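You operate a simulated robot arm through the tools that you are given. There is no shell and no other tool. Be economical: measure what you need, move in short steps, check, and stop when the job is done.

You run a simulated two-armed robot. Do the job below in one go: nothing can be reset, and whatever is moved stays where it is left.

Task
Roll the cart to the yellow line and move its box onto the pallet.
Fine: brake off to roll, deck's handle end over the line, brake on before lifting the box; drop nothing. Set down upright: what you pick out.

Only the result counts: the job must be done as asked and must still hold three seconds after the hand-in. Knocking over, shifting, dropping, spilling or breaking anything else fails it.

Robot
Two 7-joint arms with two-finger parallel grippers on one trunk, on a base that drives. Base frame: it is fixed to the floor where the robot stands at the start and does not move with it; the origin is under the middle of the robot, x ahead of it, y to its left, z up. Readings come in m, rad, newtons and seconds.
The left shoulder is at the start at [0.05, 0.168, 1.132], the right one opposite. With the tool pointing down near the work surface each hand reaches from about 0.1 to 0.6 m from the robot's upright axis, wherever it stands, measured 20 degrees to its own side. Places, roughly: blue cart [0.8, 0.2, 0.3]; cart brake lever [0.5, 0, 0.6]; cart side rail [0.8, 0, 0.7]; pallet deck [1.4, -0.4, 0.5]; pallet stop bar [1.4, -0.7, 0.5]; taped box [1.75, -2.25, 1.25]. Payload 1.57 kg a hand.
The tool frame of a hand sits at the grasp point between the pads (the TCP): z along the fingers, y along the line on which they close. The tips reach 0.03 m beyond it. Largest opening 0.08 m; finger width 0.017, thickness 0.012; the body of the gripper, 0.04 by 0.082 m, starts 0.08 m behind the TCP.
Orientation is that of the tool frame in the base frame, as a unit quaternion [x, y, z, w]. With the fingers straight down and closing along the base's y, the tool's x points along the base's -x, its y along +y and its z along -z.

Tools
- The arms move only by the tool arm_command. It takes "left_moves", "right_moves" or both (then of equal length, played together; a hand with none holds still); each is a list that holds one entry, the list of rows, each a list of 7 numbers: the turn, a rotation vector about the base's x, y, z in rad, then the shift along the base's x, y, z in mm, then the gripper command, from -1 (fully open) to 1 (shut), values between in proportion. In form: [[[ax, ay, az, tx, ty, tz, grip], ...]]. A call has 1 to 8 rows; each row is the pose to reach, as a shift and turn from the pose commanded when the call began. Rows are played at 5 a second. More than 0.05 m and 0.15 rad between two rows, or a gripper value outside its range, and nothing of the call is played. Where a pose cannot be reached the arm comes as near as it can. A force on the tool above 90 N (or 10 N above the force at the start of the call, whichever is more), or a blocked arm, ends the call early, and 0.2 s more pass. The fingers move at their own pace (about 0.045 m/s each) and stop on an object; they squeeze with about 30 N. The grip force told is the motor's: it shows also when the fingers shut on nothing. Time passes only in rows, and 0.2 s behind the last, so rows that repeat a pose let the fingers close. The reply holds the time, the measured pose of the TCP, the force on the tool along the base axes, the opening and the grip force, in the units named above and with some noise, with the torque about the TCP (base axes, N m) and any sound that the robot's microphone picked up, and new pictures: "views" is both (left out), scene, wrist or none (wrist: the cameras of the hands that moved).
- Cameras (640 x 400 px; columns grow to the right, rows downward): "scene" is now at [0.1032, 0.0351, 1.3344]; the picture's right is [0.35, -0.94, 0.00], its down [-0.64, -0.24, -0.73] and it looks along [0.69, 0.25, -0.68] (base axes); focal length 284 px, centre (320, 200). "left" rides on the left gripper at [0.072, 0.007, -0.122] in its tool frame; the picture's right is [-0.09, 1.00, 0.00], its down [-0.84, -0.08, -0.54] and it looks along [-0.54, -0.05, 0.84] (tool axes); focal length 238 px, centre (320, 200). "right" rides on the right gripper at [0.072, -0.007, -0.122] in its tool frame; the picture's right is [0.09, 1.00, 0.00], its down [-0.84, 0.08, -0.54] and it looks along [-0.54, 0.05, 0.84] (tool axes); focal length 238 px, centre (320, 200). There is no depth. A picture from a camera that has moved, and an enlarged one, comes with that camera's place and axes in the base frame and with its lens. The place of the scene camera against the robot may be out by one fixed shift of up to 0.018 m in any direction.
- lift_body(by): slides the trunk up (or, below 0, down) by that many m; the arms and the scene camera ride with it, the base frame stays. It gives what a move gives, with no picture.
- drive_base(legs): drives the robot by 1 to 6 legs, each [ahead, left, turn to the left] in m, m and rad, along the robot's own axes; the way and the turn of a leg run together, so that a leg with both is an arc; at most 1.5 m and 3.142 rad a leg. The arms and the cameras ride along, it lands a little off, and it stops where it bumps. It gives what a move gives, and a new picture of the scene camera.
- pan_tilt(pan, tilt): turns the head with the scene camera to pan (to the left, within 1.396 rad either way) and tilt (down, from -0.506 to 1.204), counted from straight ahead of the robot. It gives what a move gives, and a new picture of the scene camera.
- enlarge(camera, box): a new picture of the part [left, top, right, bottom] of that camera's present view, enlarged. The clock stands still meanwhile.
- finish_job(): hands the job in; it is judged then, once.

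Work in short steps. Places have to be worked out from the pictures, the camera data and where the tool is seen: move nearer, look again, correct. Check each grasp and each placing, and mend what went wrong. You have 120 turns and 260 pictures in all, those below and enlarged ones among them. Open the grippers and draw the arms clear of the work before you hand the job in, unless the task says otherwise; then end with one line.

The tools are called after "Call:" as name(argument=value, ...) on one line, values as JSON. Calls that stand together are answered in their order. arm_command: Moves the arms, as the interface text tells. Its arguments: {"type":"object","properties":{"left_moves":{"type":"array"},"right_moves":{"type":"array"},"views":{"type":"string","enum":["both","scene","wrist","none"]}},"required":[]} The other tools are called the same way: lift_body (by) slides the trunk up or down; drive_base (legs) drives the base; pan_tilt (pan, tilt) turns the head that bears the scene camera; enlarge (camera, box) takes an enlarged picture of a part of a camera's view; finish_job () hands the job in.

At the start:

```text
clock: 0.0
left_position: [0.4355, 0.3344, 1.1203]
left_tool_rot: [0.001, 1.0, -0.001, 0.001]
left_ft_force: [0.2, 0.4, -0.6]
left_moment: [0.01, 0.0, 0.0]
left_width: 0.0801
left_gripper_force: 0.0
right_position: [0.4106, -0.0369, 1.1104]
right_tool_rot: [0.0, 1.0, -0.001, 0.0]
right_ft_force: [0.1, -0.5, 0.8]
right_moment: [-0.03, -0.01, 0.0]
right_width: 0.0802
right_gripper_force: 0.0
trunk travel left (down, up): [-0.3, 0.143]
robot x, y, heading: [-0.0037, 0.0042, 0.003]
head pan, tilt: [0.353, 0.75]
```

scene: 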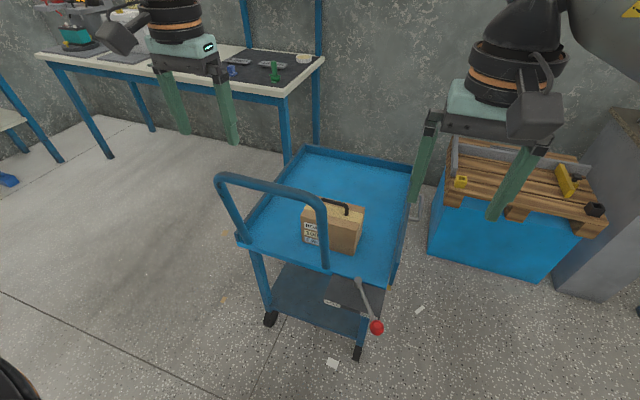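
right: 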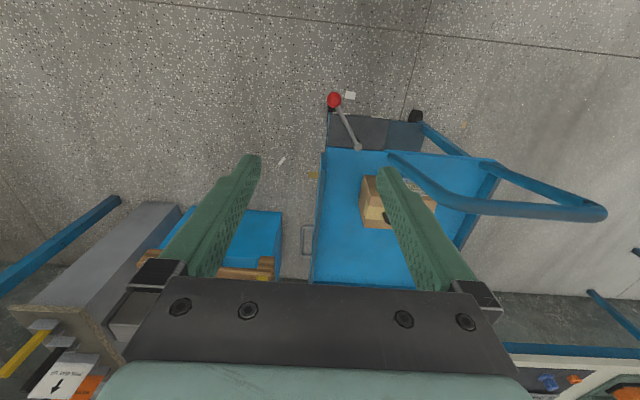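
left: 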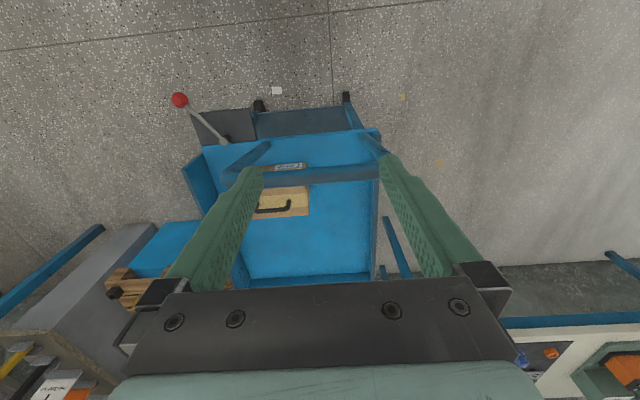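

The cart stands ahead with its handle toward me, the brake lever (red knob) at its near right, and the pallet to the right. I don't see the yellow line yet, so I'll look around.

Call:
pan_tilt(pan=-0.6, tilt=0.75)

Call:
pan_tilt(pan=0.0, tilt=0.9)

Call:
pan_tilt(pan=1.1, tilt=0.75)

```text
clock: 1.2
left_position: [0.4334, 0.3344, 1.119]
left_tool_rot: [0.0, 1.0, 0.0, 0.0]
left_ft_force: [-0.6, -0.5, -0.1]
left_moment: [0.01, -0.03, 0.01]
left_width: 0.08
left_gripper_force: 0.0
right_position: [0.4081, -0.0349, 1.1098]
right_tool_rot: [0.001, 1.0, 0.001, 0.001]
right_ft_force: [0.0, 0.0, -0.6]
right_moment: [0.05, -0.01, 0.0]
right_width: 0.08
right_gripper_force: 0.1
trunk travel left (down, up): [-0.3, 0.143]
robot x, y, heading: [-0.0033, 0.0006, -0.0]
head pan, tilt: [-0.6, 0.75]
camera scene: at [0.0938, -0.0403, 1.3343], right [-0.56, -0.83, 0.0], down [-0.56, 0.38, -0.73], along [0.6, -0.41, -0.68], focal length 284 px, centre (320, 200)
```

scene: 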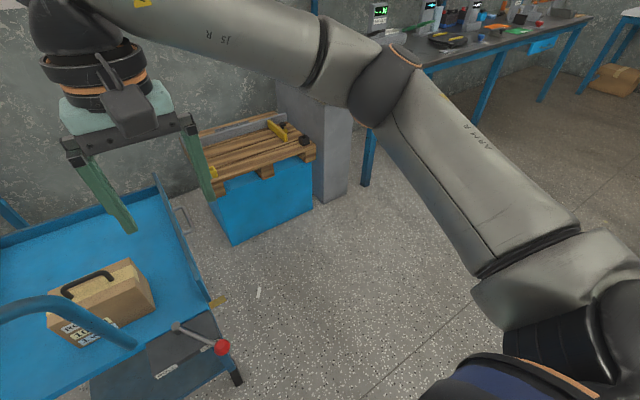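

```text
clock: 2.2
left_position: [0.4338, 0.3358, 1.1198]
left_tool_rot: [0.0, 1.0, 0.0, 0.001]
left_ft_force: [0.5, -0.2, 0.4]
left_moment: [-0.01, 0.0, 0.03]
left_width: 0.0801
left_gripper_force: 0.1
right_position: [0.4085, -0.0357, 1.1112]
right_tool_rot: [0.0, 1.0, 0.0, 0.0]
right_ft_force: [-0.3, 0.5, -1.1]
right_moment: [-0.02, 0.04, -0.01]
right_width: 0.08
right_gripper_force: 0.0
trunk travel left (down, up): [-0.3, 0.143]
robot x, y, heading: [-0.0023, -0.0003, 0.002]
head pan, tilt: [0.0, 0.901]
camera scene: at [0.1009, 0.0064, 1.3224], right [0.0, -1.0, 0.0], down [-0.78, 0.0, -0.62], along [0.62, 0.0, -0.78], focal length 284 px, centre (320, 200)
```

scene: 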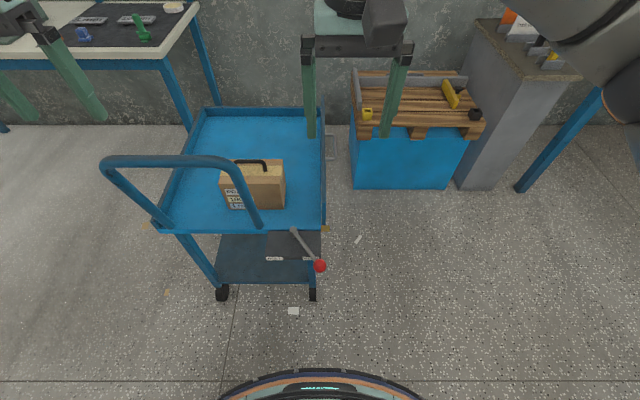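

```text
clock: 3.6
left_position: [0.4347, 0.3339, 1.1207]
left_tool_rot: [0.0, 1.0, 0.0, 0.0]
left_ft_force: [0.7, -0.4, -0.6]
left_moment: [0.0, 0.02, 0.0]
left_width: 0.0802
left_gripper_force: 0.1
right_position: [0.4092, -0.0358, 1.1099]
right_tool_rot: [0.0, 1.0, 0.0, -0.001]
right_ft_force: [0.9, 0.3, 0.3]
right_moment: [-0.03, -0.01, 0.0]
right_width: 0.0802
right_gripper_force: 0.1
trunk travel left (down, up): [-0.3, 0.143]
robot x, y, heading: [0.0006, -0.0021, -0.005]
head pan, tilt: [1.1, 0.75]
camera scene: at [0.0631, 0.0803, 1.3343], right [0.89, -0.45, 0.0], down [-0.31, -0.61, -0.73], along [0.33, 0.65, -0.68], focal length 284 px, centre (320, 200)
```

scene: 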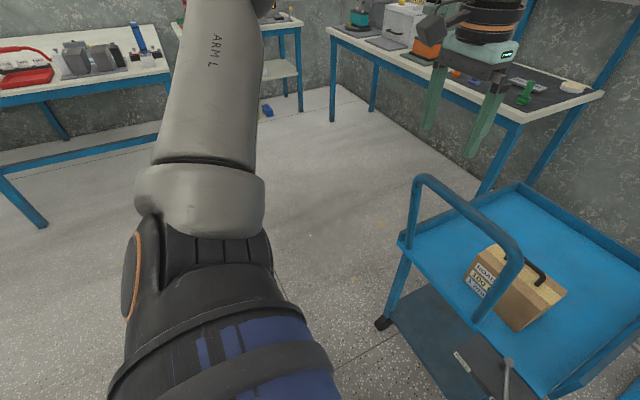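

No clear line yet, but there are small yellowish patches on the floor near the cart; I'll look at those closely, and behind too.

Call:
pan_tilt(pan=0.0, tilt=0.9)

Call:
enlarge(camera="scene", box=[80, 180, 400, 380])

Call:
enlarge(camera="right", box=[240, 60, 560, 260])

Call:
enlarge(camera="left", box=[160, 60, 480, 260])

```text
clock: 4.9
left_position: [0.4343, 0.3343, 1.1201]
left_tool_rot: [0.001, 1.0, 0.001, 0.0]
left_ft_force: [-0.6, -0.4, 0.1]
left_moment: [-0.02, 0.01, 0.0]
left_width: 0.08
left_gripper_force: 0.1
right_position: [0.4086, -0.0363, 1.1097]
right_tool_rot: [0.001, 1.0, 0.0, 0.001]
right_ft_force: [-0.1, 0.0, -0.8]
right_moment: [-0.04, 0.03, -0.03]
right_width: 0.0799
right_gripper_force: 0.0
trunk travel left (down, up): [-0.3, 0.143]
robot x, y, heading: [0.0026, 0.0006, -0.002]
head pan, tilt: [0.0, 0.901]
camera scene: at [0.1009, 0.0065, 1.3224], right [0.0, -1.0, 0.0], down [-0.78, 0.0, -0.62], along [0.62, 0.0, -0.78], focal length 284 px, centre (320, 200)
```

scene: 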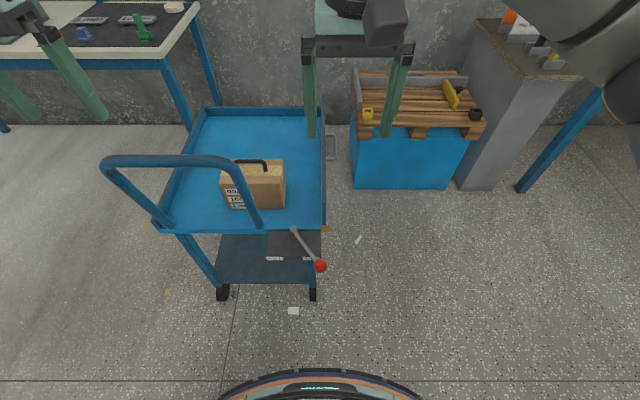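

```text
2.00 times, centred on (240, 280) of scene
camera zoom: at [0.1009, 0.0065, 1.3224], right [0.0, -1.0, 0.0], down [-0.78, 0.0, -0.62], along [0.62, 0.0, -0.78], focal length 567 px, centre (480, 40)
```

zoom: 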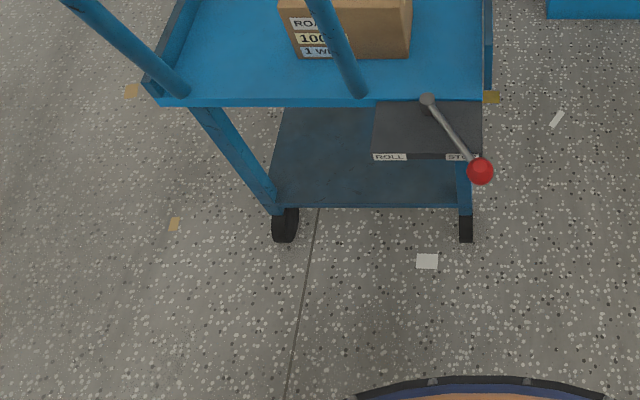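

```text
2.00 times, centred on (400, 160) of right
camera zoom: at [0.3382, -0.0418, 1.2326], right [-0.09, 1.0, 0.0], down [0.84, 0.08, 0.54], along [0.54, 0.05, -0.84], focal length 477 px, centre (160, 280)
```

zoom: 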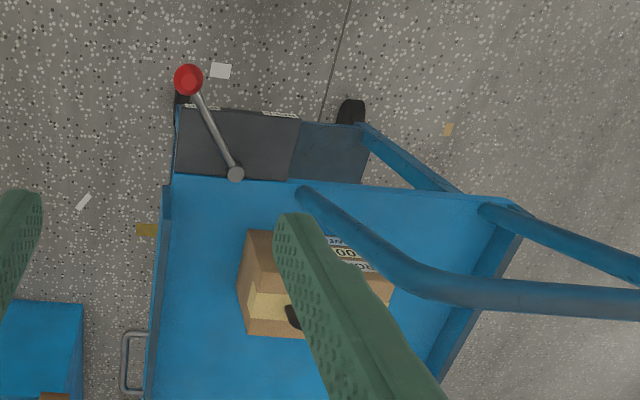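

```text
2.00 times, centred on (320, 160) of left
camera zoom: at [0.3628, 0.3415, 1.2417], right [0.09, 1.0, 0.0], down [0.84, -0.08, 0.54], along [0.54, -0.05, -0.84], focal length 477 px, centre (320, 280)
```

zoom: 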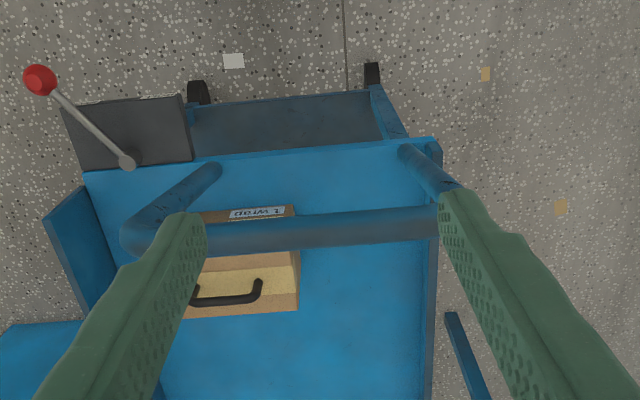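

There's an olive-yellow strip end beside the cart at about [0.95, -0.02, 0], so the line probably runs under the deck along y. I'll enlarge the lever plate, box and pallet.

Call:
enlarge(camera="scene", box=[210, 150, 370, 310])

Call:
enlarge(camera="scene", box=[320, 60, 500, 200])

Call:
pan_tilt(pan=0.2, tilt=0.5)

```text
2.50 times, centred on (290, 230) of scene
camera zoom: at [0.1009, 0.0065, 1.3224], right [0.0, -1.0, 0.0], down [-0.78, 0.0, -0.62], along [0.62, 0.0, -0.78], focal length 709 px, centre (395, 125)
```

zoom: 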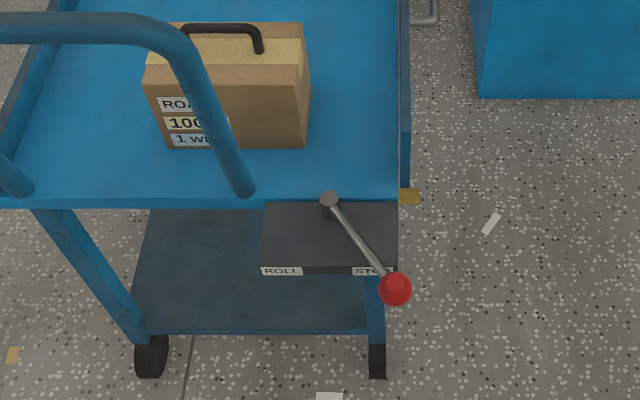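

```text
2.86 times, centred on (410, 130) of scene
camera zoom: at [0.1009, 0.0065, 1.3224], right [0.0, -1.0, 0.0], down [-0.78, 0.0, -0.62], along [0.62, 0.0, -0.78], focal length 810 px, centre (63, 400)
```

zoom: 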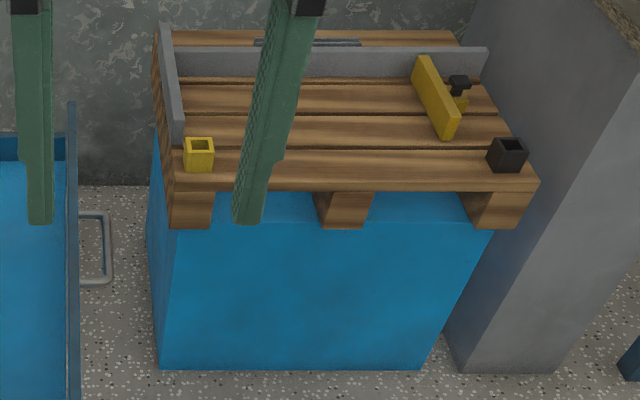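

```text
clock: 5.8
left_position: [0.4352, 0.3355, 1.1184]
left_tool_rot: [0.0, 1.0, 0.0, -0.001]
left_ft_force: [0.2, 0.3, -0.3]
left_moment: [0.01, 0.01, -0.04]
left_width: 0.0802
left_gripper_force: 0.0
right_position: [0.4091, -0.0351, 1.1097]
right_tool_rot: [0.0, 1.0, 0.0, 0.0]
right_ft_force: [-0.7, -0.1, 0.4]
right_moment: [0.0, 0.0, 0.01]
right_width: 0.0799
right_gripper_force: 0.1
trunk travel left (down, up): [-0.3, 0.143]
robot x, y, heading: [-0.0018, 0.0016, -0.004]
head pan, tilt: [0.201, 0.499]
camera scene: at [0.1146, 0.0246, 1.3562], right [0.2, -0.98, 0.0], down [-0.47, -0.1, -0.88], along [0.86, 0.17, -0.48], focal length 284 px, centre (320, 200)
```

scene: 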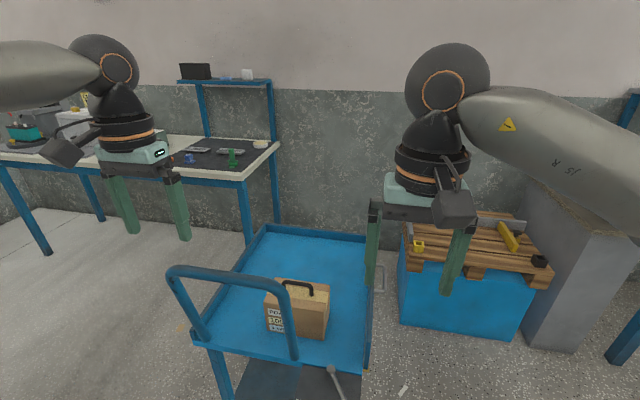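

Triangulating from the three cameras: knob ≈ [0.437, 0.00, 0.65], lever pivot ≈ [0.546, 0.074, 0.645], deck edge near me x ≈ 0.56, line x ≈ 0.96 → roll about +0.40 m. First I close the right hand and lower it to the right of the lever.

Call:
arm_command(right_moves=[[[0, 0, 0, 0, -25, -40, 1], [0, 0, 0, 10, -45, -80, 1], [0, 0, 0, 20, -45, -125, 1], [0, 0, 0, 30, -45, -170, 1], [0, 0, 0, 40, -45, -215, 1], [0, 0, 0, 45, -45, -260, 1], [0, 0, 0, 45, -45, -305, 1], [0, 0, 0, 45, -45, -345, 1]]], views="none")

Call:
pan_tilt(pan=0.0, tilt=1.0)

Call:
enlarge(camera="right", box=[160, 50, 480, 250])

```text
clock: 7.6
left_position: [0.4345, 0.3343, 1.118]
left_tool_rot: [0.0, 1.0, 0.0, 0.0]
left_ft_force: [0.2, -0.7, -0.5]
left_moment: [0.0, 0.0, -0.01]
left_width: 0.08
left_gripper_force: 0.1
right_position: [0.4563, -0.0814, 0.7669]
right_tool_rot: [0.0, 1.0, 0.0, 0.0]
right_ft_force: [-0.7, -0.4, 0.3]
right_moment: [0.03, -0.01, 0.01]
right_width: 0.0
right_gripper_force: 21.5
trunk travel left (down, up): [-0.3, 0.143]
robot x, y, heading: [-0.0001, -0.0014, -0.002]
head pan, tilt: [0.201, 0.499]
```

```text
clock: 8.5
left_position: [0.4353, 0.3349, 1.1195]
left_tool_rot: [0.0, 1.0, -0.001, 0.0]
left_ft_force: [0.7, -0.3, -1.1]
left_moment: [0.01, 0.0, -0.03]
left_width: 0.0802
left_gripper_force: 0.1
right_position: [0.4567, -0.0818, 0.7686]
right_tool_rot: [0.0, 1.0, 0.0, 0.001]
right_ft_force: [-0.7, -0.4, -0.6]
right_moment: [0.01, 0.01, 0.01]
right_width: 0.0
right_gripper_force: 21.4
trunk travel left (down, up): [-0.3, 0.143]
robot x, y, heading: [-0.0029, 0.003, 0.002]
head pan, tilt: [0.0, 1.0]
camera scene: at [0.0951, 0.0065, 1.3152], right [0.0, -1.0, 0.0], down [-0.84, 0.0, -0.54], along [0.54, 0.0, -0.84], focal length 284 px, centre (320, 200)
```

scene: 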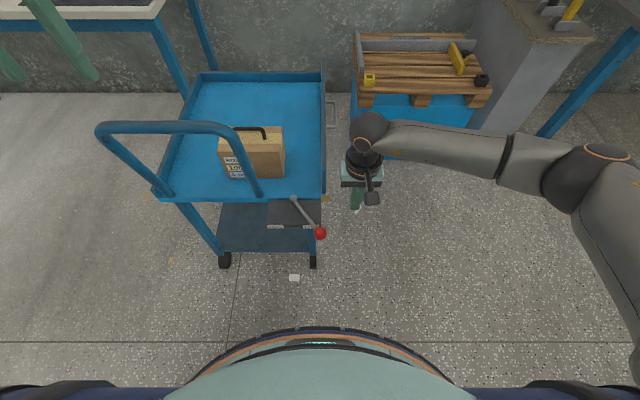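

```text
2.00 times, centred on (320, 150) of right
camera zoom: at [0.3849, -0.0867, 0.8904], right [-0.09, 1.0, 0.0], down [0.84, 0.08, 0.54], along [0.54, 0.05, -0.84], focal length 477 px, centre (320, 300)
```

zoom: 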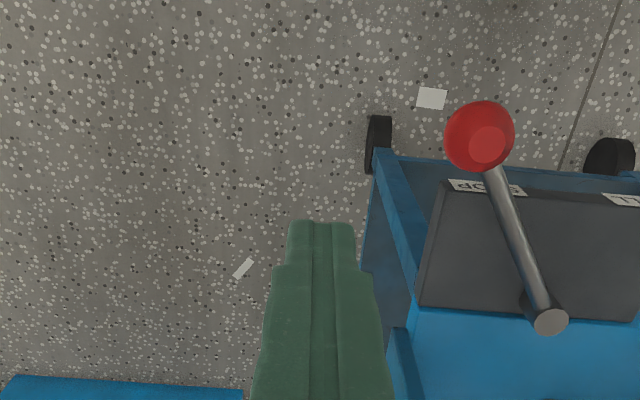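

Measurements agree. I lower the closed fingers to z≈0.662 beside the rod and check before pushing.

Call:
arm_command(right_moves=[[[0, 0, 0, 0, 0, -50, 1], [0, 0, 0, 0, 0, -105, 1], [0, 0, 0, 0, 40, -105, 1], [0, 0, 0, 0, 60, -105, 1]]], views="wrist")

```text
refused: row 2 steps farther than a row can; nothing moved
```

Row too long; I'll split it.

Call:
arm_command(right_moves=[[[0, 0, 0, 0, 0, -40, 1], [0, 0, 0, 0, 0, -75, 1], [0, 0, 0, 0, 0, -105, 1], [0, 0, 0, 0, 40, -105, 1], [0, 0, 0, 0, 60, -105, 1]]], views="wrist")

```text
clock: 9.7
left_position: [0.4344, 0.3343, 1.1191]
left_tool_rot: [0.0, 1.0, 0.0, 0.0]
left_ft_force: [-0.4, 0.8, -0.3]
left_moment: [-0.02, -0.05, 0.01]
left_width: 0.0797
left_gripper_force: 0.1
right_position: [0.4529, -0.0211, 0.6589]
right_tool_rot: [0.0, 1.0, 0.0, -0.001]
right_ft_force: [-0.3, -1.1, -0.3]
right_moment: [-0.04, 0.0, 0.05]
right_width: 0.0
right_gripper_force: 21.6
trunk travel left (down, up): [-0.3, 0.143]
robot x, y, heading: [0.0014, 0.0018, -0.001]
head pan, tilt: [0.0, 1.0]
camera right: at [0.3826, -0.0264, 0.7816], right [-0.09, 1.0, 0.0], down [0.84, 0.08, 0.54], along [0.54, 0.05, -0.84], focal length 238 px, centre (320, 200)
```

right: 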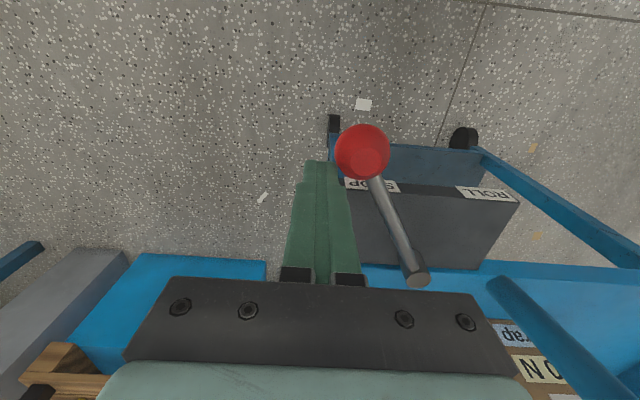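

The fingers are right beside the knob/rod. Pushing left toward ROLL in small steps.

Call:
arm_command(right_moves=[[[0, 0, 0, 3, 20, 0, 1], [0, 0, 0, 5, 40, 0, 1], [0, 0, 0, 5, 60, 0, 1], [0, 0, 0, 5, 80, 0, 1], [0, 0, 0, 5, 100, 0, 1], [0, 0, 0, 5, 115, 0, 1]]], views="both")

```text
clock: 11.1
left_position: [0.4349, 0.3349, 1.1201]
left_tool_rot: [0.0, 1.0, 0.0, 0.0]
left_ft_force: [-0.6, 0.4, 0.8]
left_moment: [0.0, 0.01, -0.04]
left_width: 0.0802
left_gripper_force: 0.0
right_position: [0.4575, 0.0837, 0.6603]
right_tool_rot: [0.001, 1.0, 0.0, 0.001]
right_ft_force: [0.3, -0.5, 0.5]
right_moment: [-0.01, 0.0, -0.01]
right_width: 0.0
right_gripper_force: 20.9
right hand out of reach, approached as far as the arm can: row 6
trunk travel left (down, up): [-0.3, 0.143]
robot x, y, heading: [0.0014, -0.0013, -0.002]
head pan, tilt: [0.0, 1.0]
camera scene: at [0.0952, 0.0062, 1.3152], right [0.0, -1.0, 0.0], down [-0.84, 0.0, -0.54], along [0.54, 0.0, -0.84], focal length 284 px, centre (320, 200)
camera right: at [0.3866, 0.0781, 0.7829], right [-0.09, 1.0, 0.0], down [0.84, 0.08, 0.54], along [0.54, 0.05, -0.84], focal length 238 px, centre (320, 200)
```

scene: 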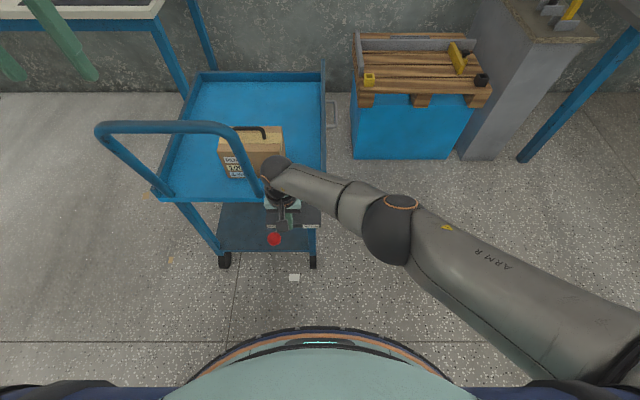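
right: 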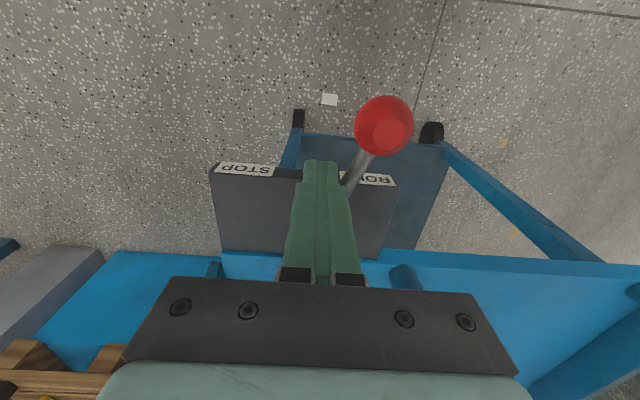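

The lever is past centre toward ROLL but the arm is at its reach limit; I shift the base left 4 cm with the hand riding along.

Call:
drive_base(legs=[[0, 0.04, 0]])

Call:
enlarge(camera="right", box=[160, 50, 480, 250])

```text
clock: 12.1
left_position: [0.4349, 0.3729, 1.121]
left_tool_rot: [0.0, 1.0, 0.001, 0.001]
left_ft_force: [-0.1, 0.2, -0.1]
left_moment: [-0.03, 0.02, 0.0]
left_width: 0.0799
left_gripper_force: 0.0
right_position: [0.4602, 0.1153, 0.661]
right_tool_rot: [0.004, 1.0, -0.007, 0.002]
right_ft_force: [1.3, -33.1, 10.2]
right_moment: [-0.72, -0.09, -0.28]
right_width: 0.0
right_gripper_force: 21.1
trunk travel left (down, up): [-0.3, 0.143]
robot x, y, heading: [-0.0036, 0.0399, 0.002]
head pan, tilt: [0.0, 1.0]
camera scene: at [0.0943, 0.0449, 1.3153], right [0.0, -1.0, 0.0], down [-0.84, 0.0, -0.54], along [0.54, 0.0, -0.84], focal length 284 px, centre (320, 200)
```

scene: 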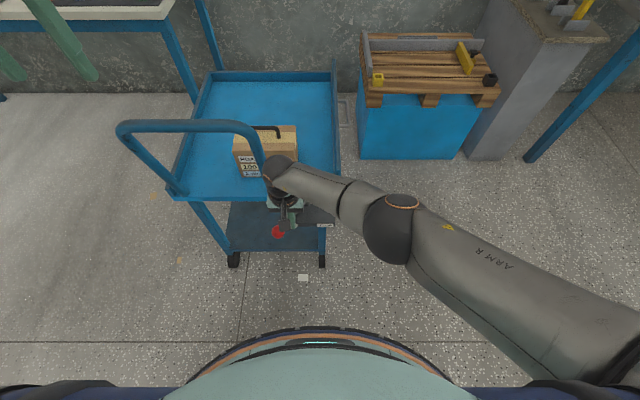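

```text
2.00 times, centred on (320, 150) of right
camera zoom: at [0.3887, 0.1129, 0.7826], right [-0.08, 1.0, -0.01], down [0.84, 0.08, 0.54], along [0.54, 0.03, -0.84], focal length 477 px, centre (320, 300)
```

zoom: 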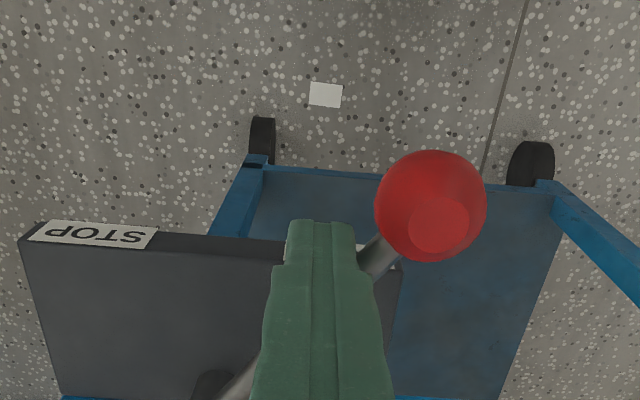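

The lever hit its end stop at ROLL (33 N). I back the right hand off and up while turning the left hand 90° so it can grip the handle bar.

Call:
arm_command(right_moves=[[[0, 0, 0, -5, -40, 0, 1], [0, 0, 0, -20, -80, 10, 1], [0, 0, 0, -30, -110, 50, 1], [0, 0, 0, -30, -110, 100, 1], [0, 0, 0, -30, -110, 150, 1], [0, 0, 0, -30, -110, 200, 1], [0, 0, 0, -30, -110, 250, 1], [0, 0, 0, -30, -110, 300, 1]]], left_moves=[[[0, 0, -0.14, 0, 0, 0, -1], [0, 0, -0.28, 0, 0, 0, -1], [0, 0, -0.42, 0, 0, 0, -1], [0, 0, -0.56, 0, 0, 0, -1], [0, 0, -0.7, 0, 0, 0, -1], [0, 0, -0.84, 0, 0, 0, -1], [0, 0, -0.98, 0, 0, 0, -1], [0, 0, -1.12, 0, 0, 0, -1]]], views="none")

Call:
arm_command(left_moves=[[[0, 0, -0.14, 10, -10, 0, -1], [0, 0, -0.28, 20, -20, 0, -1], [0, 0, -0.42, 30, -30, 0, -1], [0, 0, -0.45, 40, -40, 0, -1]]], views="both")

```text
refused: row 3 steps farther than a row can; nothing moved
```

```text
clock: 13.1
left_position: [0.4733, 0.334, 1.1188]
left_tool_rot: [0.223, 0.975, 0.0, 0.0]
left_ft_force: [-0.6, -0.3, 0.2]
left_moment: [-0.03, -0.03, 0.02]
left_width: 0.08
left_gripper_force: 0.1
right_position: [0.4608, 0.1158, 0.6606]
right_tool_rot: [0.005, 1.0, -0.008, 0.001]
right_ft_force: [0.0, -6.1, 1.0]
right_moment: [-0.16, 0.01, -0.05]
right_width: 0.0002
right_gripper_force: 20.9
trunk travel left (down, up): [-0.3, 0.143]
robot x, y, heading: [0.0029, 0.0406, -0.001]
head pan, tilt: [0.0, 1.0]
camera scene: at [0.0951, 0.0461, 1.3152], right [0.0, -1.0, 0.0], down [-0.84, 0.0, -0.54], along [0.54, 0.0, -0.84], focal length 284 px, centre (320, 200)
camera left: at [0.4124, 0.372, 1.2414], right [0.52, 0.86, 0.0], down [0.72, -0.44, 0.54], along [0.46, -0.28, -0.84], focal length 238 px, centre (320, 200)
```

scene: 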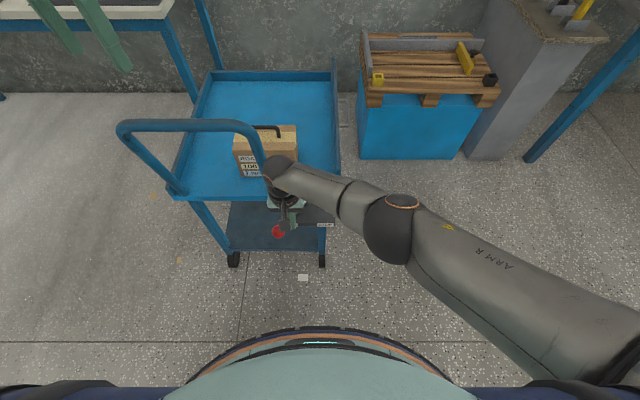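
left: 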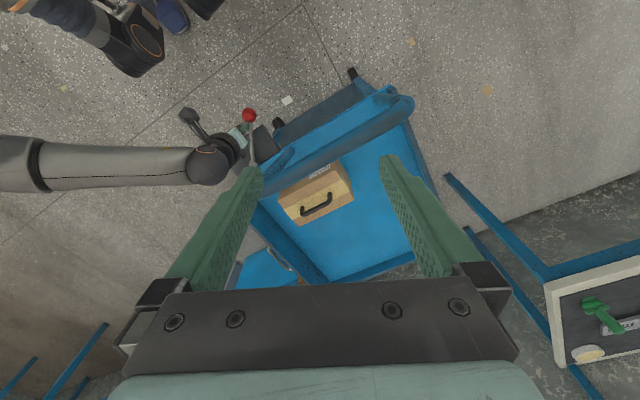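

The left hand has done 0.45 of the 1.57 rad; now I retract the right hand in smaller steps and continue the left turn.

Call:
arm_command(right_moves=[[[0, 0, 0, -5, -35, 0, 1], [0, 0, 0, -15, -75, 10, 1], [0, 0, 0, -20, -105, 40, 1], [0, 0, 0, -25, -110, 85, 1], [0, 0, 0, -30, -110, 130, 1], [0, 0, 0, -30, -110, 175, 1], [0, 0, 0, -30, -110, 220, 1], [0, 0, 0, -30, -110, 265, 1]]], left_moves=[[[0, 0, -0.14, 0, 0, 0, -1], [0, 0, -0.28, 0, 0, 0, -1], [0, 0, -0.42, 0, 0, 0, -1], [0, 0, -0.56, 0, 0, 0, -1], [0, 0, -0.7, 0, 0, 0, -1], [0, 0, -0.84, 0, 0, 0, -1], [0, 0, -0.98, 0, 0, 0, -1], [0, 0, -1.12, 0, 0, 0, -1]]], views="both")

```text
clock: 14.9
left_position: [0.4742, 0.3352, 1.1194]
left_tool_rot: [0.708, 0.706, 0.0, 0.0]
left_ft_force: [0.1, 1.3, -0.3]
left_moment: [0.01, 0.01, -0.02]
left_width: 0.0801
left_gripper_force: 0.1
right_position: [0.4302, 0.0062, 0.9247]
right_tool_rot: [0.005, 1.0, -0.009, 0.002]
right_ft_force: [0.6, -0.1, 0.4]
right_moment: [0.02, 0.0, 0.0]
right_width: 0.0001
right_gripper_force: 21.0
trunk travel left (down, up): [-0.3, 0.143]
robot x, y, heading: [0.0006, 0.0418, 0.003]
head pan, tilt: [0.0, 1.0]
camera scene: at [0.0949, 0.0467, 1.3152], right [0.0, -1.0, 0.0], down [-0.84, 0.0, -0.54], along [0.54, 0.0, -0.84], focal length 284 px, centre (320, 200)
camera right: at [0.3581, 0.0026, 1.0469], right [-0.08, 1.0, -0.02], down [0.84, 0.08, 0.54], along [0.54, 0.03, -0.84], focal length 238 px, centre (320, 200)
camera left: at [0.4813, 0.4069, 1.2415], right [1.0, -0.09, 0.0], down [-0.08, -0.84, 0.54], along [-0.05, -0.54, -0.84], focal length 238 px, centre (320, 200)
```

scene: 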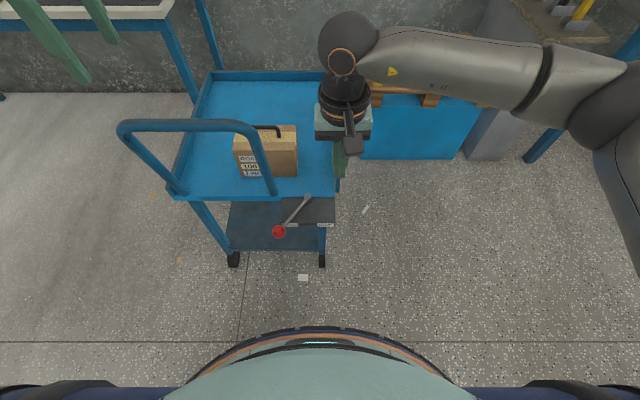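
right: 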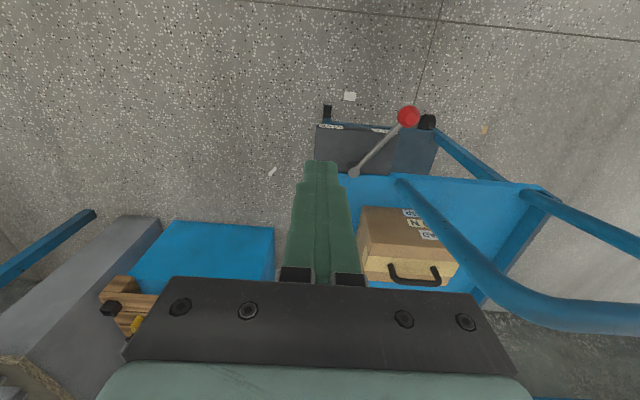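
left: 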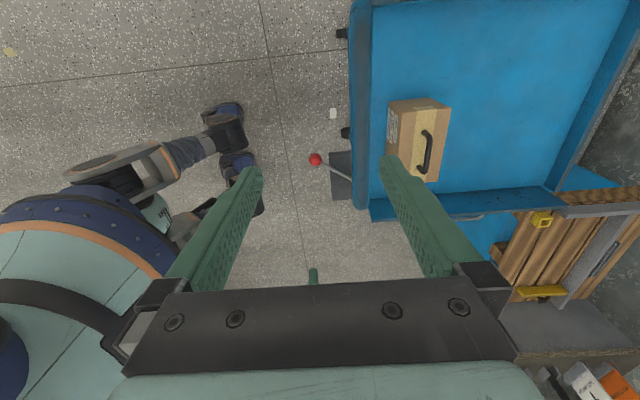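

The lever is at ROLL. I enlarge the left view to pin down the handle bar.

Call:
enlarge(camera="left", box=[260, 0, 500, 240])

Call:
enlarge(camera="scene", box=[80, 60, 380, 260])

```text
1.67 times, centred on (380, 120) of left
camera zoom: at [0.4813, 0.4069, 1.2415], right [1.0, -0.09, 0.0], down [-0.08, -0.84, 0.54], along [-0.05, -0.54, -0.84], focal length 397 px, centre (220, 333)
```

zoom: 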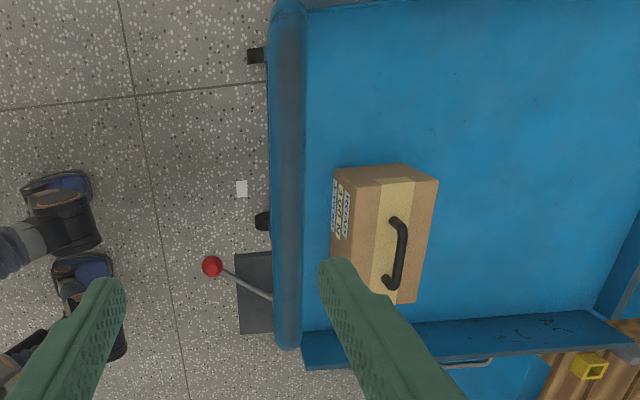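

```text
2.00 times, centred on (230, 160) of scene
camera zoom: at [0.0949, 0.0467, 1.3152], right [0.0, -1.0, 0.0], down [-0.84, 0.0, -0.54], along [0.54, 0.0, -0.84], focal length 567 px, centre (500, 280)
```

zoom: 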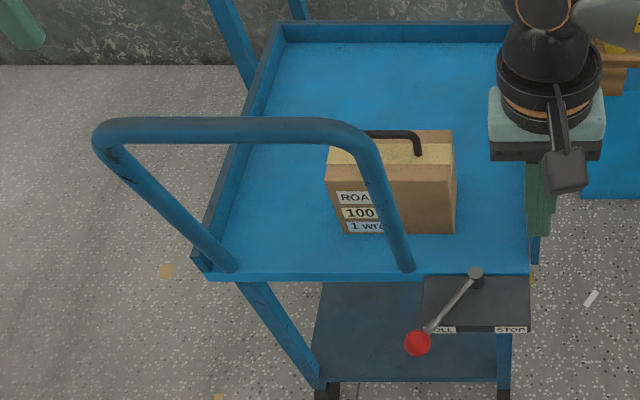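

Bar centre ≈ [0.528, y 0.18–0.41, 0.919], about 33 mm thick. I drive ahead 0.12 m to have comfortable reach.

Call:
drive_base(legs=[[0.12, 0, 0]])

Call:
enlarge(camera="left", box=[160, 0, 480, 200])

```text
clock: 16.2
left_position: [0.594, 0.3352, 1.1186]
left_tool_rot: [0.706, 0.708, 0.0, 0.0]
left_ft_force: [0.5, 0.1, -0.2]
left_moment: [0.01, 0.04, 0.0]
left_width: 0.08
left_gripper_force: 0.0
right_position: [0.5488, 0.0056, 0.9243]
right_tool_rot: [0.005, 1.0, -0.007, 0.001]
right_ft_force: [0.0, -0.5, 0.2]
right_moment: [0.01, 0.04, 0.01]
right_width: 0.0
right_gripper_force: 21.4
trunk travel left (down, up): [-0.3, 0.143]
robot x, y, heading: [0.116, 0.0393, 0.001]
head pan, tilt: [0.0, 1.0]
camera scene: at [0.2146, 0.0468, 1.3151], right [0.0, -1.0, 0.0], down [-0.84, 0.0, -0.54], along [0.54, 0.0, -0.84], focal length 284 px, centre (320, 200)
```

scene: 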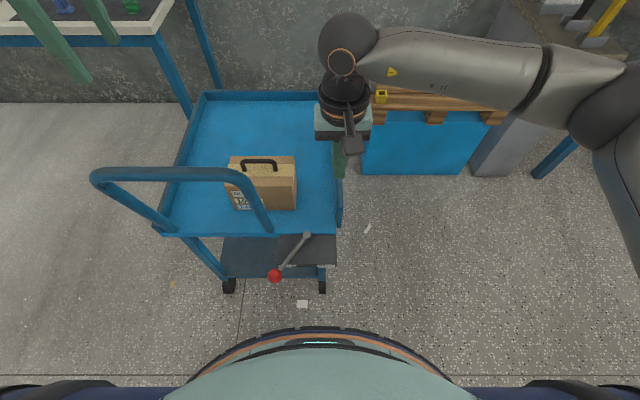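

```text
2.00 times, centred on (320, 100) of left
camera zoom: at [0.6005, 0.4071, 1.2412], right [1.0, -0.09, 0.0], down [-0.08, -0.84, 0.54], along [-0.05, -0.54, -0.84], focal length 477 px, centre (320, 400)
```

zoom: 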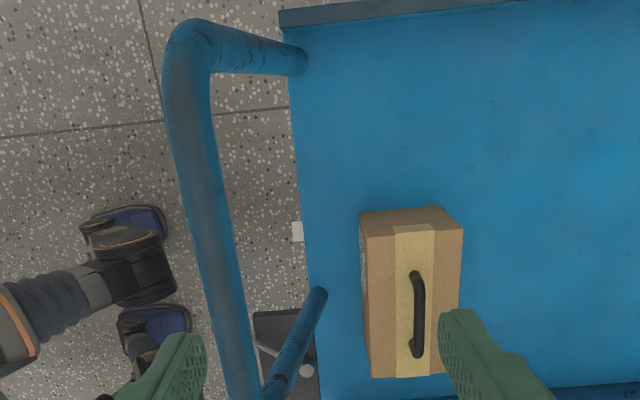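

Two left views give the bar at x≈0.526, z≈0.933. I move over it and lower the open fingers astride it.

Call:
arm_command(left_moves=[[[0, 0, 0, -35, -20, 0, -1], [0, 0, 0, -68, -35, 0, -1], [0, 0, 0, -68, -35, -45, -1], [0, 0, 0, -68, -35, -90, -1]]], views="wrist")

```text
clock: 17.2
left_position: [0.525, 0.3029, 1.0305]
left_tool_rot: [0.707, 0.707, 0.0, 0.001]
left_ft_force: [0.5, -0.4, -0.6]
left_moment: [0.0, 0.04, -0.03]
left_width: 0.0799
left_gripper_force: 0.0
right_position: [0.5492, 0.0062, 0.923]
right_tool_rot: [0.005, 1.0, -0.008, 0.001]
right_ft_force: [0.2, 0.3, 0.6]
right_moment: [0.03, 0.02, 0.0]
right_width: 0.0
right_gripper_force: 21.9
trunk travel left (down, up): [-0.3, 0.143]
robot x, y, heading: [0.1202, 0.039, -0.002]
head pan, tilt: [0.0, 1.0]
camera left: at [0.5319, 0.3736, 1.1518], right [1.0, -0.09, 0.0], down [-0.08, -0.84, 0.54], along [-0.05, -0.54, -0.84], focal length 238 px, centre (320, 200)
```

left: 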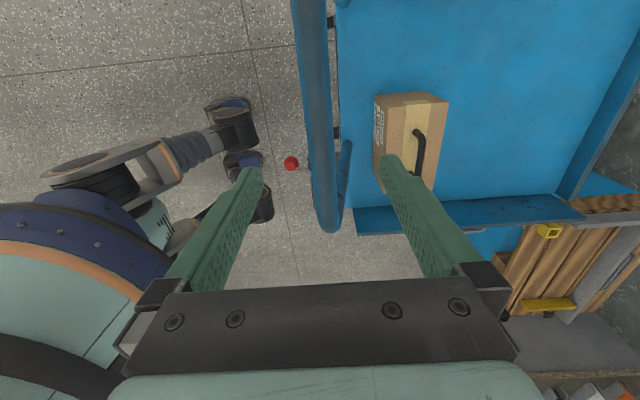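

The bar is centred between the fingers. Lower and grip.

Call:
arm_command(left_moves=[[[0, 0, 0, 0, 0, -45, -1], [0, 0, 0, 0, 0, -90, -1], [0, 0, 0, 0, 0, -98, -1], [0, 0, 0, 0, 0, -98, 1], [0, 0, 0, 0, 0, -98, 1], [0, 0, 0, 0, 0, -98, 1], [0, 0, 0, 0, 0, -98, 1]]], views="wrist")

```text
clock: 18.8
left_position: [0.525, 0.3013, 0.9308]
left_tool_rot: [0.707, 0.707, 0.0, 0.0]
left_ft_force: [2.5, 0.8, -2.3]
left_moment: [-0.01, -0.05, 0.0]
left_width: 0.0258
left_gripper_force: 20.1
right_position: [0.5487, 0.0064, 0.9244]
right_tool_rot: [0.005, 1.0, -0.008, 0.001]
right_ft_force: [-0.1, -0.2, -0.1]
right_moment: [-0.01, -0.03, 0.0]
right_width: 0.0001
right_gripper_force: 21.7
trunk travel left (down, up): [-0.3, 0.143]
robot x, y, heading: [0.1218, 0.0424, 0.0]
head pan, tilt: [0.0, 1.0]
camera left: at [0.532, 0.3732, 1.0527], right [1.0, -0.09, 0.0], down [-0.08, -0.84, 0.54], along [-0.05, -0.54, -0.84], focal length 238 px, centre (320, 200)
```

left: 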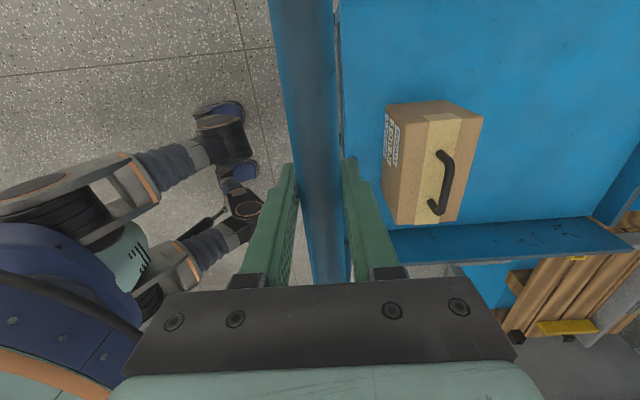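

Bar gripped. A slow 4 cm push with the arm tests whether the cart rolls freely.

Call:
arm_command(left_moves=[[[0, 0, 0, 5, 0, 0, 1], [0, 0, 0, 12, 0, 0, 1], [0, 0, 0, 20, 0, 0, 1], [0, 0, 0, 28, 0, 0, 1], [0, 0, 0, 35, 0, 0, 1], [0, 0, 0, 40, 0, 0, 1]]], views="scene")

```text
clock: 20.2
left_position: [0.5652, 0.301, 0.9299]
left_tool_rot: [0.707, 0.708, 0.0, 0.0]
left_ft_force: [0.7, 0.8, -8.9]
left_moment: [0.2, 0.12, 0.05]
left_width: 0.0259
left_gripper_force: 37.4
right_position: [0.5491, 0.0066, 0.9228]
right_tool_rot: [0.005, 1.0, -0.009, 0.001]
right_ft_force: [-1.0, 0.2, 1.0]
right_moment: [0.01, 0.0, 0.01]
right_width: 0.0
right_gripper_force: 21.0
trunk travel left (down, up): [-0.3, 0.143]
robot x, y, heading: [0.1185, 0.0412, -0.002]
head pan, tilt: [0.0, 1.0]
camera scene: at [0.2146, 0.0474, 1.315], right [0.0, -1.0, 0.0], down [-0.84, 0.0, -0.54], along [0.54, 0.0, -0.84], focal length 284 px, centre (320, 200)
```

scene: 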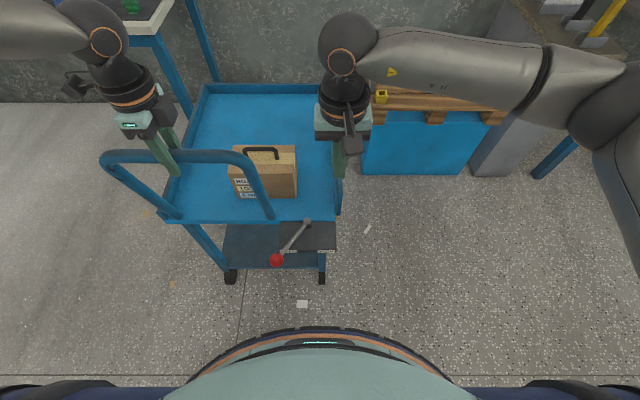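

The cart rolls freely with the hand. I now drive 0.12 m with the hand holding it.

Call:
drive_base(legs=[[0.06, 0, 0], [0.06, 0, 0]])

```text
clock: 21.7
left_position: [0.6845, 0.3009, 0.9321]
left_tool_rot: [0.706, 0.708, 0.0, 0.001]
left_ft_force: [4.0, 6.1, -0.6]
left_moment: [0.26, 0.47, -0.06]
left_width: 0.0256
left_gripper_force: 36.9
right_position: [0.668, 0.0064, 0.924]
right_tool_rot: [0.003, 1.0, -0.008, 0.001]
right_ft_force: [0.8, 0.3, -0.7]
right_moment: [0.03, -0.01, 0.01]
right_width: 0.0
right_gripper_force: 21.6
trunk travel left (down, up): [-0.3, 0.143]
robot x, y, heading: [0.2406, 0.0421, -0.006]
head pan, tilt: [0.0, 1.0]
camera scene: at [0.3332, 0.0474, 1.3154], right [0.0, -1.0, 0.0], down [-0.84, 0.0, -0.54], along [0.54, 0.0, -0.84], focal length 284 px, centre (320, 200)
```

scene: 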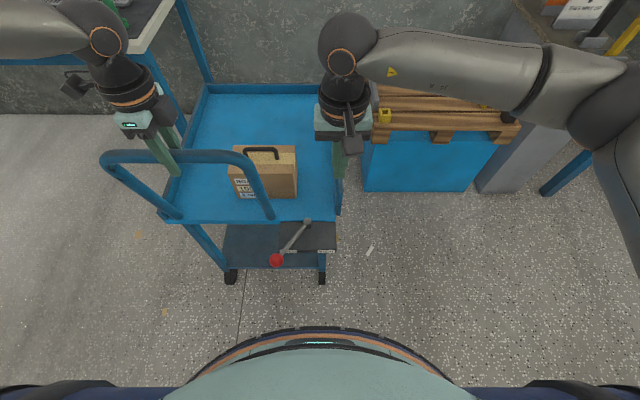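

Smooth; 0.16 m rolled so far. Before continuing I check clearance to the bench at the left.

Call:
pan_tilt(pan=0.6, tilt=0.7)

Call:
pan_tilt(pan=-0.3, tilt=0.9)

Call:
enlarge(camera="scene", box=[100, 150, 340, 300])

```text
clock: 22.7
left_position: [0.6839, 0.3006, 0.9318]
left_tool_rot: [0.707, 0.707, 0.001, 0.0]
left_ft_force: [-2.0, 1.5, 2.0]
left_moment: [-0.27, 0.06, -0.06]
left_width: 0.0259
left_gripper_force: 37.1
right_position: [0.6672, 0.0053, 0.9239]
right_tool_rot: [0.004, 1.0, -0.009, 0.001]
right_ft_force: [-0.8, -0.4, 0.1]
right_moment: [-0.01, 0.02, 0.0]
right_width: 0.0001
right_gripper_force: 21.3
trunk travel left (down, up): [-0.3, 0.143]
robot x, y, heading: [0.2397, 0.0383, 0.002]
head pan, tilt: [0.6, 0.7]
camera scene: at [0.3331, 0.095, 1.3386], right [0.57, -0.82, 0.0], down [-0.53, -0.36, -0.76], along [0.63, 0.43, -0.64], focal length 284 px, centre (320, 200)
```

scene: 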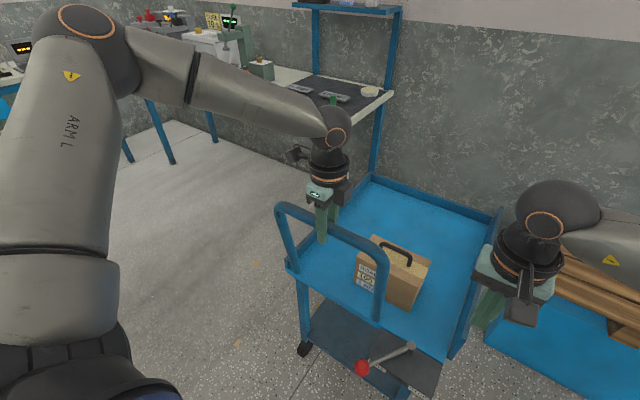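

```text
clock: 23.9
left_position: [0.6835, 0.3009, 0.9308]
left_tool_rot: [0.707, 0.708, 0.001, 0.001]
left_ft_force: [-2.0, 1.8, -0.4]
left_moment: [0.19, 0.03, -0.02]
left_width: 0.0258
left_gripper_force: 37.1
right_position: [0.6675, 0.0063, 0.9243]
right_tool_rot: [0.003, 1.0, -0.009, 0.002]
right_ft_force: [-0.7, -0.4, 0.2]
right_moment: [0.02, 0.0, -0.05]
right_width: 0.0
right_gripper_force: 21.5
trunk travel left (down, up): [-0.3, 0.143]
robot x, y, heading: [0.2366, 0.0418, 0.0]
head pan, tilt: [-0.3, 0.901]
camera scene: at [0.3352, 0.0248, 1.3224], right [-0.29, -0.96, 0.0], down [-0.75, 0.23, -0.62], along [0.59, -0.18, -0.78], focal length 284 px, centre (320, 200)
```

scene: 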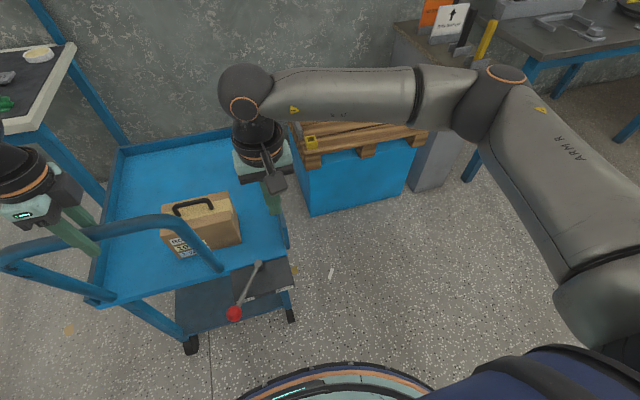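

```text
2.67 times, centred on (220, 225) of scene
camera zoom: at [0.3352, 0.0248, 1.3224], right [-0.29, -0.96, 0.0], down [-0.75, 0.23, -0.62], along [0.59, -0.18, -0.78], focal length 756 px, centre (587, 133)
```

zoom: 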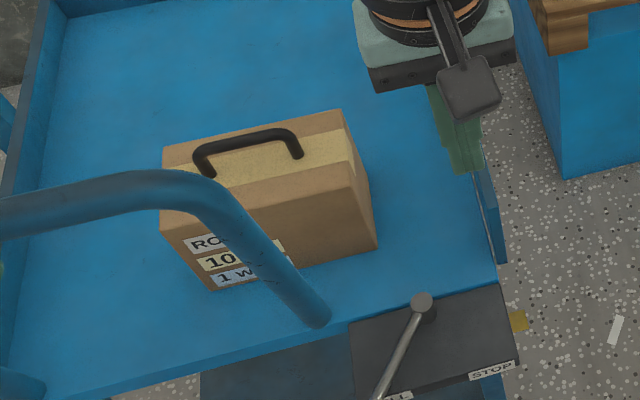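

The cart is already beside the bench with room, and the line strip reads x≈0.95. I drive another 0.18 m.

Call:
drive_base(legs=[[0.06, 0, 0], [0.06, 0, 0], [0.06, 0, 0]])

Call:
enlarge(camera="scene", box=[140, 200, 380, 350])

Call:
enlarge(camera="right", box=[160, 0, 640, 300])

```text
clock: 26.0
left_position: [0.8633, 0.3016, 0.9319]
left_tool_rot: [0.706, 0.708, 0.002, 0.0]
left_ft_force: [3.7, -0.2, 3.0]
left_moment: [0.33, 0.47, -0.1]
left_width: 0.0262
left_gripper_force: 37.9
right_position: [0.847, 0.0059, 0.9237]
right_tool_rot: [0.004, 1.0, -0.008, 0.002]
right_ft_force: [0.3, -0.3, -0.1]
right_moment: [0.02, 0.0, 0.0]
right_width: 0.0001
right_gripper_force: 21.3
trunk travel left (down, up): [-0.3, 0.143]
robot x, y, heading: [0.4132, 0.0388, 0.001]
head pan, tilt: [-0.3, 0.901]
camera scene: at [0.5143, 0.0244, 1.3225], right [-0.29, -0.96, 0.0], down [-0.75, 0.23, -0.62], along [0.59, -0.18, -0.78], focal length 284 px, centre (320, 200)
```

scene: 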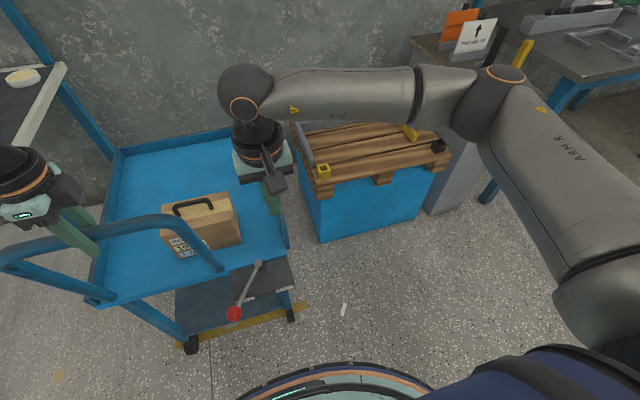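

```text
2.67 times, centred on (260, 275) of scene
camera zoom: at [0.5143, 0.0244, 1.3225], right [-0.29, -0.96, 0.0], down [-0.75, 0.23, -0.62], along [0.59, -0.18, -0.78], focal length 756 px, centre (480, 0)
```

zoom: 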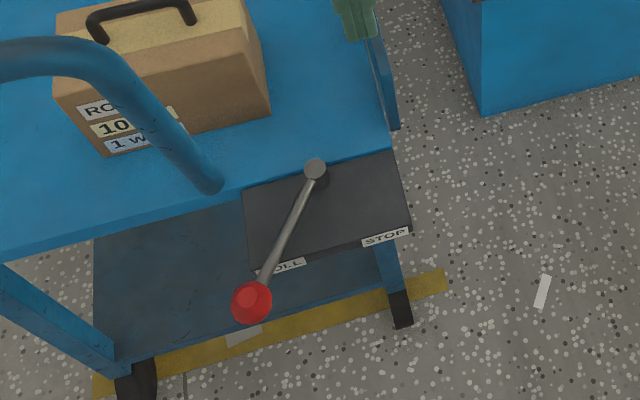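

```text
1.33 times, centred on (400, 150) of right
camera zoom: at [0.7751, 0.0032, 1.0465], right [-0.09, 1.0, -0.02], down [0.84, 0.08, 0.54], along [0.54, 0.03, -0.84], focal length 318 px, centre (213, 267)
```

zoom: 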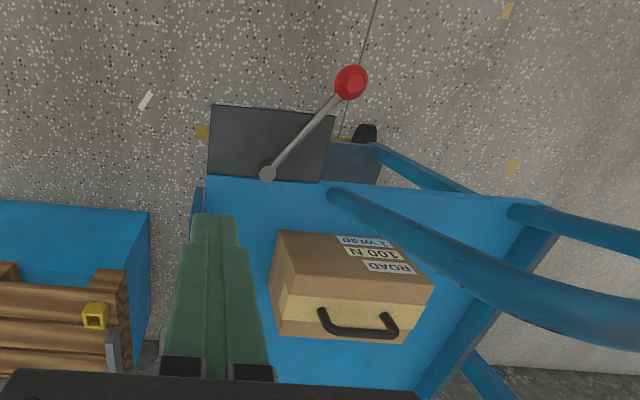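

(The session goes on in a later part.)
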